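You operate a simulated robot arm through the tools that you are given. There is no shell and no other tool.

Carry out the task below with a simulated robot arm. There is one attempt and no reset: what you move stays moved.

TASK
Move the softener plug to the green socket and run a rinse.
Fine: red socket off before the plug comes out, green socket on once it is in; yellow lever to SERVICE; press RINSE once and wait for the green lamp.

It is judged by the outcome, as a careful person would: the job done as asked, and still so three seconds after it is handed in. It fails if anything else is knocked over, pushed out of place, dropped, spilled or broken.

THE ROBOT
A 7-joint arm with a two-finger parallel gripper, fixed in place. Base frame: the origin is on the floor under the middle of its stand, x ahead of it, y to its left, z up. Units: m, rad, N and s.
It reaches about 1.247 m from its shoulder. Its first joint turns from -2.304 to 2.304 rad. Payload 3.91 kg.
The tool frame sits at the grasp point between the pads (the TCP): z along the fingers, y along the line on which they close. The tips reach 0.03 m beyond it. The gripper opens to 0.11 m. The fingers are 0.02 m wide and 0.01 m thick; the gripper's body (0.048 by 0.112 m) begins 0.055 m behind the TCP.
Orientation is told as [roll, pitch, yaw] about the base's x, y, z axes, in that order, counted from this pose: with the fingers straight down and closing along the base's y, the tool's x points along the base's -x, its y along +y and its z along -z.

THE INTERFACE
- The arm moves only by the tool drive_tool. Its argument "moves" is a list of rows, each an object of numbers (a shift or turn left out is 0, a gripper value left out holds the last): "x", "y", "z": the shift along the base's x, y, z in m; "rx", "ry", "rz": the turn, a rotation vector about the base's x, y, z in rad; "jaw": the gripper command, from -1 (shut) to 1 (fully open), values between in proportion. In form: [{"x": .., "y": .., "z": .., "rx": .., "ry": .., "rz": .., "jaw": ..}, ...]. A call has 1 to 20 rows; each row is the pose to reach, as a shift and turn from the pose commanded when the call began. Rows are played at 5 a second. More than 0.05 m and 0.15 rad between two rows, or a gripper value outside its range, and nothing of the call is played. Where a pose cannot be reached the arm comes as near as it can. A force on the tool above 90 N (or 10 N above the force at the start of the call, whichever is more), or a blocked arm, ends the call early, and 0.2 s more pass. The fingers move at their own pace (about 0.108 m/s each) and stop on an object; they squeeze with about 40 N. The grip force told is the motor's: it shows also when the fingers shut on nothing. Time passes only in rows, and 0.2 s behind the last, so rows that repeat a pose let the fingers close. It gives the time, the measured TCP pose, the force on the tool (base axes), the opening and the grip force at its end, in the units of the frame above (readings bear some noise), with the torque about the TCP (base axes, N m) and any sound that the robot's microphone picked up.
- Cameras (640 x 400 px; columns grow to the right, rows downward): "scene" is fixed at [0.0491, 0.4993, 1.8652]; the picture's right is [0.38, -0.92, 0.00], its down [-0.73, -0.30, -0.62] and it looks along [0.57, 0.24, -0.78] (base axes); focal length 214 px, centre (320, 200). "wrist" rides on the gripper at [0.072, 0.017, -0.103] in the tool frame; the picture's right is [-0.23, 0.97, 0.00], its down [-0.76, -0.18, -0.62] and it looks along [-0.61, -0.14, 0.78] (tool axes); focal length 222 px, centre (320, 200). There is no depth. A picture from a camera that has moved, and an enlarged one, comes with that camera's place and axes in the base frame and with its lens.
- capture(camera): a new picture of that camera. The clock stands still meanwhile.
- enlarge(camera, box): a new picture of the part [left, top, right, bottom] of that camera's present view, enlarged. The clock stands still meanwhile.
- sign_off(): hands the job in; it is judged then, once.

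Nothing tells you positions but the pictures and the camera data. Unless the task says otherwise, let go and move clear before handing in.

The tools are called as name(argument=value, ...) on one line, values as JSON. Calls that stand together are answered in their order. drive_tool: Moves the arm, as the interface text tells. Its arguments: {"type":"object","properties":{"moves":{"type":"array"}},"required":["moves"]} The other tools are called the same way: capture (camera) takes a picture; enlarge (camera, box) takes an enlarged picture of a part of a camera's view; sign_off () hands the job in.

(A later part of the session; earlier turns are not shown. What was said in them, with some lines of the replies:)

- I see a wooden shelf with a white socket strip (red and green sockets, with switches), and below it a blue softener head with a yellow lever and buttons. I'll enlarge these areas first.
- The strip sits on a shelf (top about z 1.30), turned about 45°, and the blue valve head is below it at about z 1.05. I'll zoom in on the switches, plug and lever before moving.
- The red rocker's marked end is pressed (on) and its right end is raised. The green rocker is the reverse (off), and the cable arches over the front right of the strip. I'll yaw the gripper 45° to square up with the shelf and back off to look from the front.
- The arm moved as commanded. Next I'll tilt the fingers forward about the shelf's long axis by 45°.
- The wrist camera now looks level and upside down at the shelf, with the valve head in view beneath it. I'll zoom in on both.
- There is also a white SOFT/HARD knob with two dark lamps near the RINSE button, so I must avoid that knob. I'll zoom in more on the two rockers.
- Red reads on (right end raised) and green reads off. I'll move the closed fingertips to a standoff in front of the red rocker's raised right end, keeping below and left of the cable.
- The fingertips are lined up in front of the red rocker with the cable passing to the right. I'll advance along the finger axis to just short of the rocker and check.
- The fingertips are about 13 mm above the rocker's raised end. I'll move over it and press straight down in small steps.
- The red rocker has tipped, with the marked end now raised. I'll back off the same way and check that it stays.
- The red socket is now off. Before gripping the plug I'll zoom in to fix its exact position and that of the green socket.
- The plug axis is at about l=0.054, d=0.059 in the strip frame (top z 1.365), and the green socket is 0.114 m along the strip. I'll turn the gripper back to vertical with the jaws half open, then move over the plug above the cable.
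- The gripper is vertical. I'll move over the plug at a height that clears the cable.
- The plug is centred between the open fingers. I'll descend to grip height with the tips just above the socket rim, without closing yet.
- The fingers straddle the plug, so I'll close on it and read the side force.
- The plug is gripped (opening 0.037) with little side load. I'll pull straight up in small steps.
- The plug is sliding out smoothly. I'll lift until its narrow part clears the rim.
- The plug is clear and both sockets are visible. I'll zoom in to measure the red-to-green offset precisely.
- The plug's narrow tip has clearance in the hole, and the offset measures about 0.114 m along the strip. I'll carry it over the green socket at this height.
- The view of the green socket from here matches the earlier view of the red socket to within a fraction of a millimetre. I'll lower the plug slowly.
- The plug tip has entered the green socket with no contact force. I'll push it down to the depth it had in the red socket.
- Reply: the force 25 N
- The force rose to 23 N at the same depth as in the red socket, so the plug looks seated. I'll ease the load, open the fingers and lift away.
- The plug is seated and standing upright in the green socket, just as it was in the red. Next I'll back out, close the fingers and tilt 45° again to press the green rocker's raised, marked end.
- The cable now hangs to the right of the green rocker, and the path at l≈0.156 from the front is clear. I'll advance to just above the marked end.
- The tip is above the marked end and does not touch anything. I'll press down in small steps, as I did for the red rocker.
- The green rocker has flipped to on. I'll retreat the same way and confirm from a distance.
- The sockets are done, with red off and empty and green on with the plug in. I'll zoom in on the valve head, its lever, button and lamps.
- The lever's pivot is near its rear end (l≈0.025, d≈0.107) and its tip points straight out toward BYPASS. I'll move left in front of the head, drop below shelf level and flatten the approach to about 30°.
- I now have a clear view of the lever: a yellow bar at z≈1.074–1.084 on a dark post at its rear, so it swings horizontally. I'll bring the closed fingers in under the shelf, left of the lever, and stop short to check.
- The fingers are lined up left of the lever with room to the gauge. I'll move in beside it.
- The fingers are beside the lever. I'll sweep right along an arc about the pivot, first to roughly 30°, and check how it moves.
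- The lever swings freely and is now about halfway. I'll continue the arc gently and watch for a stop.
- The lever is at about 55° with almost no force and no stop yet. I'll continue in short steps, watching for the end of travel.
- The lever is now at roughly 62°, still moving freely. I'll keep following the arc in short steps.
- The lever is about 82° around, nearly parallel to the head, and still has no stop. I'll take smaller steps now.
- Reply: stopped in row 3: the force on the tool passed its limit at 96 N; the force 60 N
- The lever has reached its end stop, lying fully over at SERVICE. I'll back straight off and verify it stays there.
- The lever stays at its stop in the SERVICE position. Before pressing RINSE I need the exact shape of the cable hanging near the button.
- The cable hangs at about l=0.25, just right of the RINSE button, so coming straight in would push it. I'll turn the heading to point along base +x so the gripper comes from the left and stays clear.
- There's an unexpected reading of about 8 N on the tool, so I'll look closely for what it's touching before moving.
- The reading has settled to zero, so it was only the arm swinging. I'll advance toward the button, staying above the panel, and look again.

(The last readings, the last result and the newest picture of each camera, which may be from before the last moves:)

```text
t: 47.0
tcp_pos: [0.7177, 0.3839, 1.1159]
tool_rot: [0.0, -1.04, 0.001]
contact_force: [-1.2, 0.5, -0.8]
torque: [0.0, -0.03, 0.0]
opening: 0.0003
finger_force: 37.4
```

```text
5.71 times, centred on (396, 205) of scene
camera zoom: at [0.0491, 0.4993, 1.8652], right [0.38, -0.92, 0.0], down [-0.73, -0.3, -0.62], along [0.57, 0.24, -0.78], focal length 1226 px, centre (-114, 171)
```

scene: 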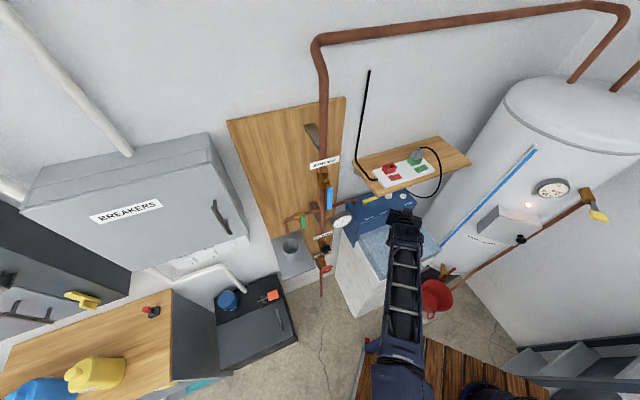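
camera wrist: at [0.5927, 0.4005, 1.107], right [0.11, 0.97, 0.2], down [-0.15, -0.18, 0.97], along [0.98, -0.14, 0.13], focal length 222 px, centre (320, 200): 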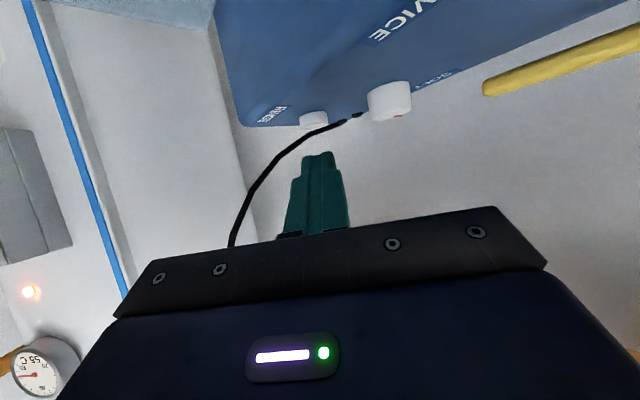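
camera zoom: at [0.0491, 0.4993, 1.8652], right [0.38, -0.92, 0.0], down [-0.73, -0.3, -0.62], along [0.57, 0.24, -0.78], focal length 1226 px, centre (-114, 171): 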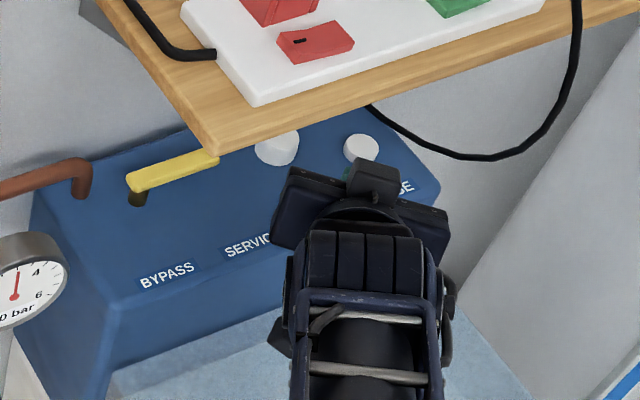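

The button top is at about (0.823, 0.379, 1.058), and the cable runs behind and right of it with more than 1 cm to spare. I'll bring the tip just above the button.

drive_tool(moves=[{"x": 0.026, "z": -0.008}, {"x": 0.052, "z": -0.014}, {"x": 0.078, "y": -0.001, "z": -0.02}, {"x": 0.078, "y": -0.001, "z": -0.02}])

enlarge(camera="wrist", box=[220, 80, 412, 200])

enlarge(camera="scene", box=[364, 170, 444, 220])

```text
t: 48.0
tcp_pos: [0.7986, 0.3817, 1.0956]
tool_rot: [-0.001, -1.042, 0.002]
contact_force: [0.0, 0.0, 0.7]
torque: [-0.02, 0.01, 0.03]
opening: 0.0
finger_force: 37.8
```

```text
3.33 times, centred on (316, 140) of wrist
camera zoom: at [0.674, 0.3993, 1.0873], right [0.11, 0.97, 0.2], down [-0.15, -0.18, 0.97], along [0.98, -0.14, 0.13], focal length 740 px, centre (333, 400)
```

zoom: 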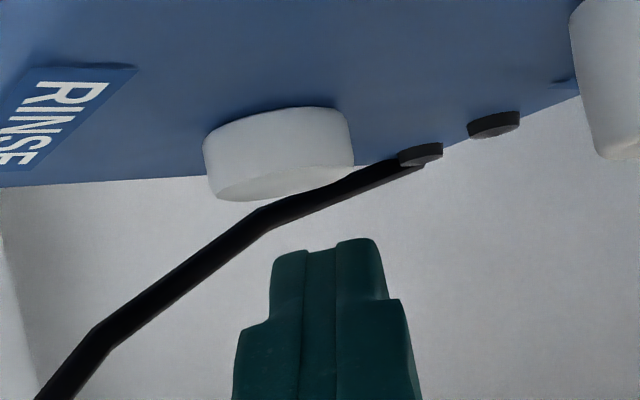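

```text
8.00 times, centred on (404, 195) of scene
camera zoom: at [0.0491, 0.4993, 1.8652], right [0.38, -0.92, 0.0], down [-0.73, -0.3, -0.62], along [0.57, 0.24, -0.78], focal length 1716 px, centre (-352, 240)
```

zoom: 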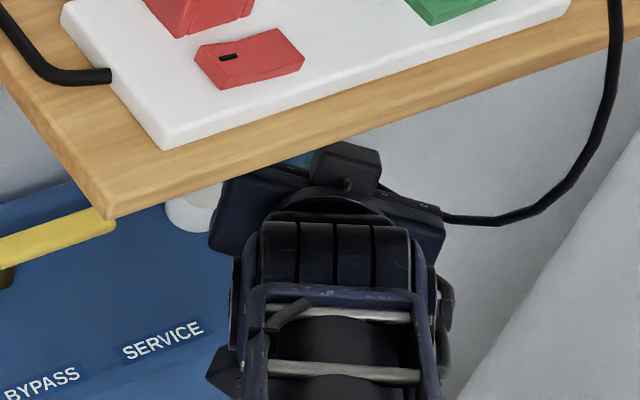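

The tip is about 12 mm above the RINSE button and is centred on it. I'll press down slowly and watch the force.

drive_tool(moves=[{"y": -0.0015, "z": -0.005}, {"y": -0.0015, "z": -0.009}, {"y": -0.0015, "z": -0.012}, {"y": -0.0015, "z": -0.014}, {"y": -0.0015, "z": -0.014}])

enlarge(camera="wrist", box=[220, 80, 412, 200])

```text
t: 49.2
tcp_pos: [0.7973, 0.3812, 1.0827]
tool_rot: [0.0, -1.042, 0.002]
contact_force: [0.7, 0.4, 2.4]
torque: [0.01, -0.04, 0.01]
opening: 0.0
finger_force: 38.0
heard: click
```

```text
3.33 times, centred on (316, 140) of wrist
camera zoom: at [0.673, 0.3978, 1.0742], right [0.11, 0.97, 0.2], down [-0.15, -0.18, 0.97], along [0.98, -0.14, 0.13], focal length 740 px, centre (333, 400)
```

zoom: 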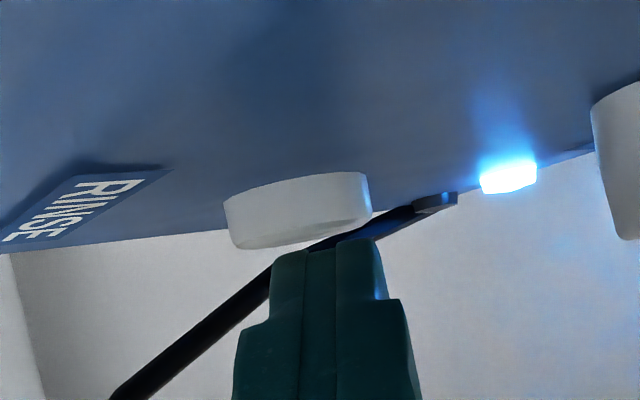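

A click was heard and a blue lamp lit, so the rinse is running. I'll lift straight off the button and back away to wait for the green lamp.

drive_tool(moves=[{"z": 0.01}, {"z": 0.02}, {"x": -0.025, "z": 0.028}, {"x": -0.05, "z": 0.034}, {"x": -0.075, "z": 0.04}, {"x": -0.1, "z": 0.055}, {"x": -0.13, "z": 0.075}, {"x": -0.13, "z": 0.075}])

capture(camera="wrist")

enlarge(camera="wrist", box=[220, 60, 412, 180])

```text
t: 51.0
tcp_pos: [0.6664, 0.3785, 1.1562]
tool_rot: [0.0, -1.042, 0.001]
contact_force: [0.0, 0.4, -0.2]
torque: [-0.02, 0.0, 0.0]
opening: 0.0002
finger_force: 37.7
```

```text
taken
camera wrist: at [0.5416, 0.3951, 1.1477], right [0.11, 0.97, 0.2], down [-0.15, -0.18, 0.97], along [0.98, -0.14, 0.13], focal length 222 px, centre (320, 200)
```

wrist: 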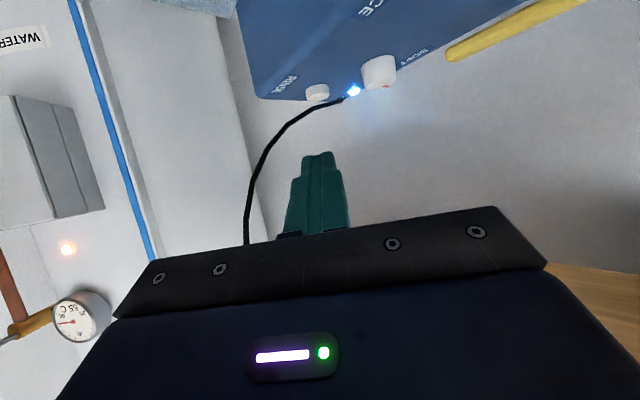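

```text
3.33 times, centred on (316, 120) of wrist
camera zoom: at [0.5416, 0.3951, 1.1477], right [0.11, 0.97, 0.2], down [-0.15, -0.18, 0.97], along [0.98, -0.14, 0.13], focal length 740 px, centre (333, 467)
```

zoom: 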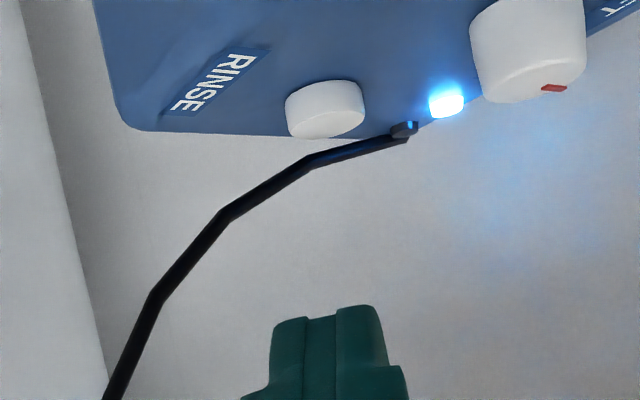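

The blue rinse lamp is on and I'm clear of the button. I'll wait here and keep the lamps in view.

drive_tool(moves=[{"x": 0}, {"x": 0}, {"x": 0}, {"x": 0}, {"x": 0}, {"x": 0}, {"x": 0}, {"x": 0}, {"x": 0}, {"x": 0}, {"x": 0}, {"x": 0}, {"x": 0}, {"x": 0}, {"x": 0}, {"x": 0}, {"x": 0}, {"x": 0}, {"x": 0}, {"x": 0}])

enlarge(camera="wrist", box=[220, 60, 412, 180])

```text
t: 55.2
tcp_pos: [0.6659, 0.3779, 1.1564]
tool_rot: [0.0, -1.043, 0.003]
contact_force: [0.0, 0.5, -0.3]
torque: [0.02, 0.01, 0.02]
opening: 0.0
finger_force: 38.1
```

```text
3.33 times, centred on (316, 120) of wrist
camera zoom: at [0.5418, 0.3952, 1.1476], right [0.11, 0.97, 0.2], down [-0.15, -0.18, 0.97], along [0.98, -0.14, 0.13], focal length 740 px, centre (333, 467)
```

zoom: 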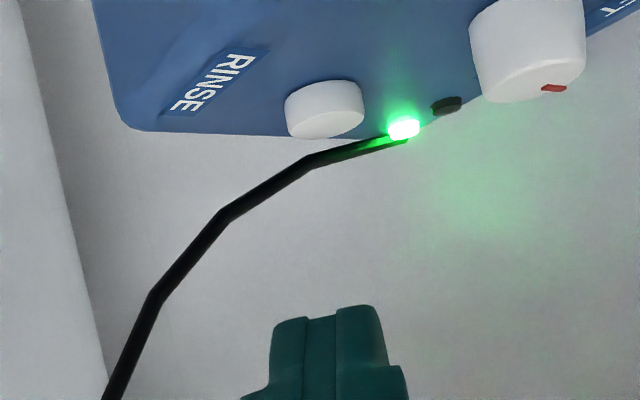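

The green lamp is lit. I'll withdraw clear of the shelf and head, then check the whole scene before handing in.

drive_tool(moves=[{"x": -0.03, "z": 0.015}, {"x": -0.06, "z": 0.03}, {"x": -0.09, "y": -0.01, "z": 0.045}, {"x": -0.12, "y": -0.03, "z": 0.06}, {"x": -0.15, "y": -0.06, "z": 0.08}, {"x": -0.17, "y": -0.09, "z": 0.1}, {"x": -0.18, "y": -0.13, "z": 0.12}, {"x": -0.18, "y": -0.17, "z": 0.14}, {"x": -0.18, "y": -0.17, "z": 0.14}, {"x": -0.18, "y": -0.17, "z": 0.14}])

capture(camera="scene")

enlarge(camera="scene", box=[324, 140, 468, 230])

capture(camera="wrist")

```text
t: 57.5
tcp_pos: [0.4919, 0.211, 1.2975]
tool_rot: [0.0, -1.04, -0.001]
contact_force: [0.9, 0.4, 0.4]
torque: [0.0, 0.0, -0.03]
opening: 0.0
finger_force: 37.7
```

```text
taken
```

scene: 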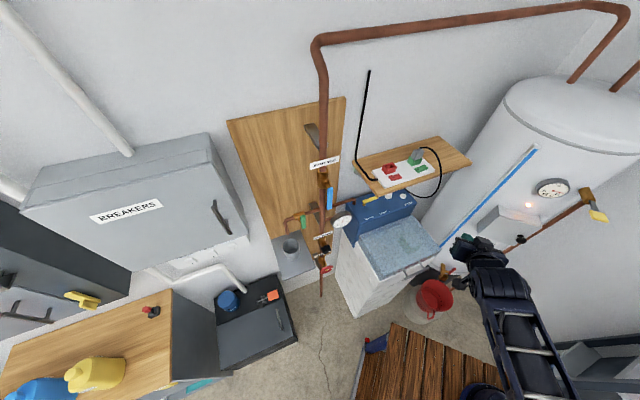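

```text
4.44 times, centred on (396, 185) of scene
camera zoom: at [0.0491, 0.4993, 1.8652], right [0.38, -0.92, 0.0], down [-0.73, -0.3, -0.62], along [0.57, 0.24, -0.78], focal length 953 px, centre (-18, 267)
```

zoom: 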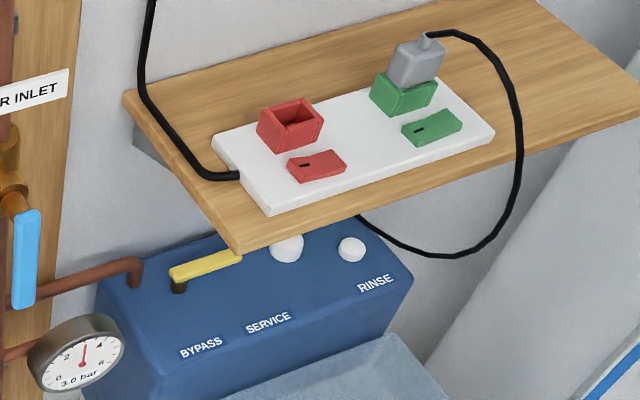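

```text
taken
camera wrist: at [0.3659, 0.227, 1.2891], right [0.11, 0.97, 0.2], down [-0.15, -0.18, 0.97], along [0.98, -0.14, 0.13], focal length 222 px, centre (320, 200)
```

wrist: 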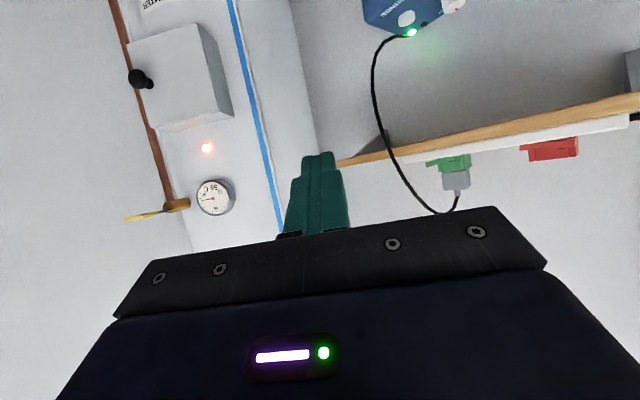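

Everything checks out:
- **Red socket:** off and empty.
- **Green socket:** on, with the plug seated.
- **Lever:** over at SERVICE.
- **Rinse:** finished, with the green lamp lit.
- **Surroundings:** nothing else looks moved, and the arm is clear.

I'm handing in now.

sign_off()

```text
The job is handed in.
```

The softener plug is now in the green socket and the rinse has run, with the green lamp lit when I handed the job in. I don't have the verdict on it yet.

- **Sockets:** I switched the red socket off before pulling the plug. I seated the plug in the green socket and then switched that one on.
- **Lever:** The yellow lever is at SERVICE. I turned it about 90° to its end stop, which I took to be SERVICE because nothing stopped it earlier. It met the stop hard (96 N) and I backed off at once; it showed no damage and stayed put.
- **Rinse:** I pressed RINSE once and heard a click. A blue lamp came on, and within about six seconds it went out and the green one lit.

In the last pictures nothing else looked moved, and I didn't touch the SOFT/HARD knob. The arm finished clear of the shelf and softener, holding nothing.
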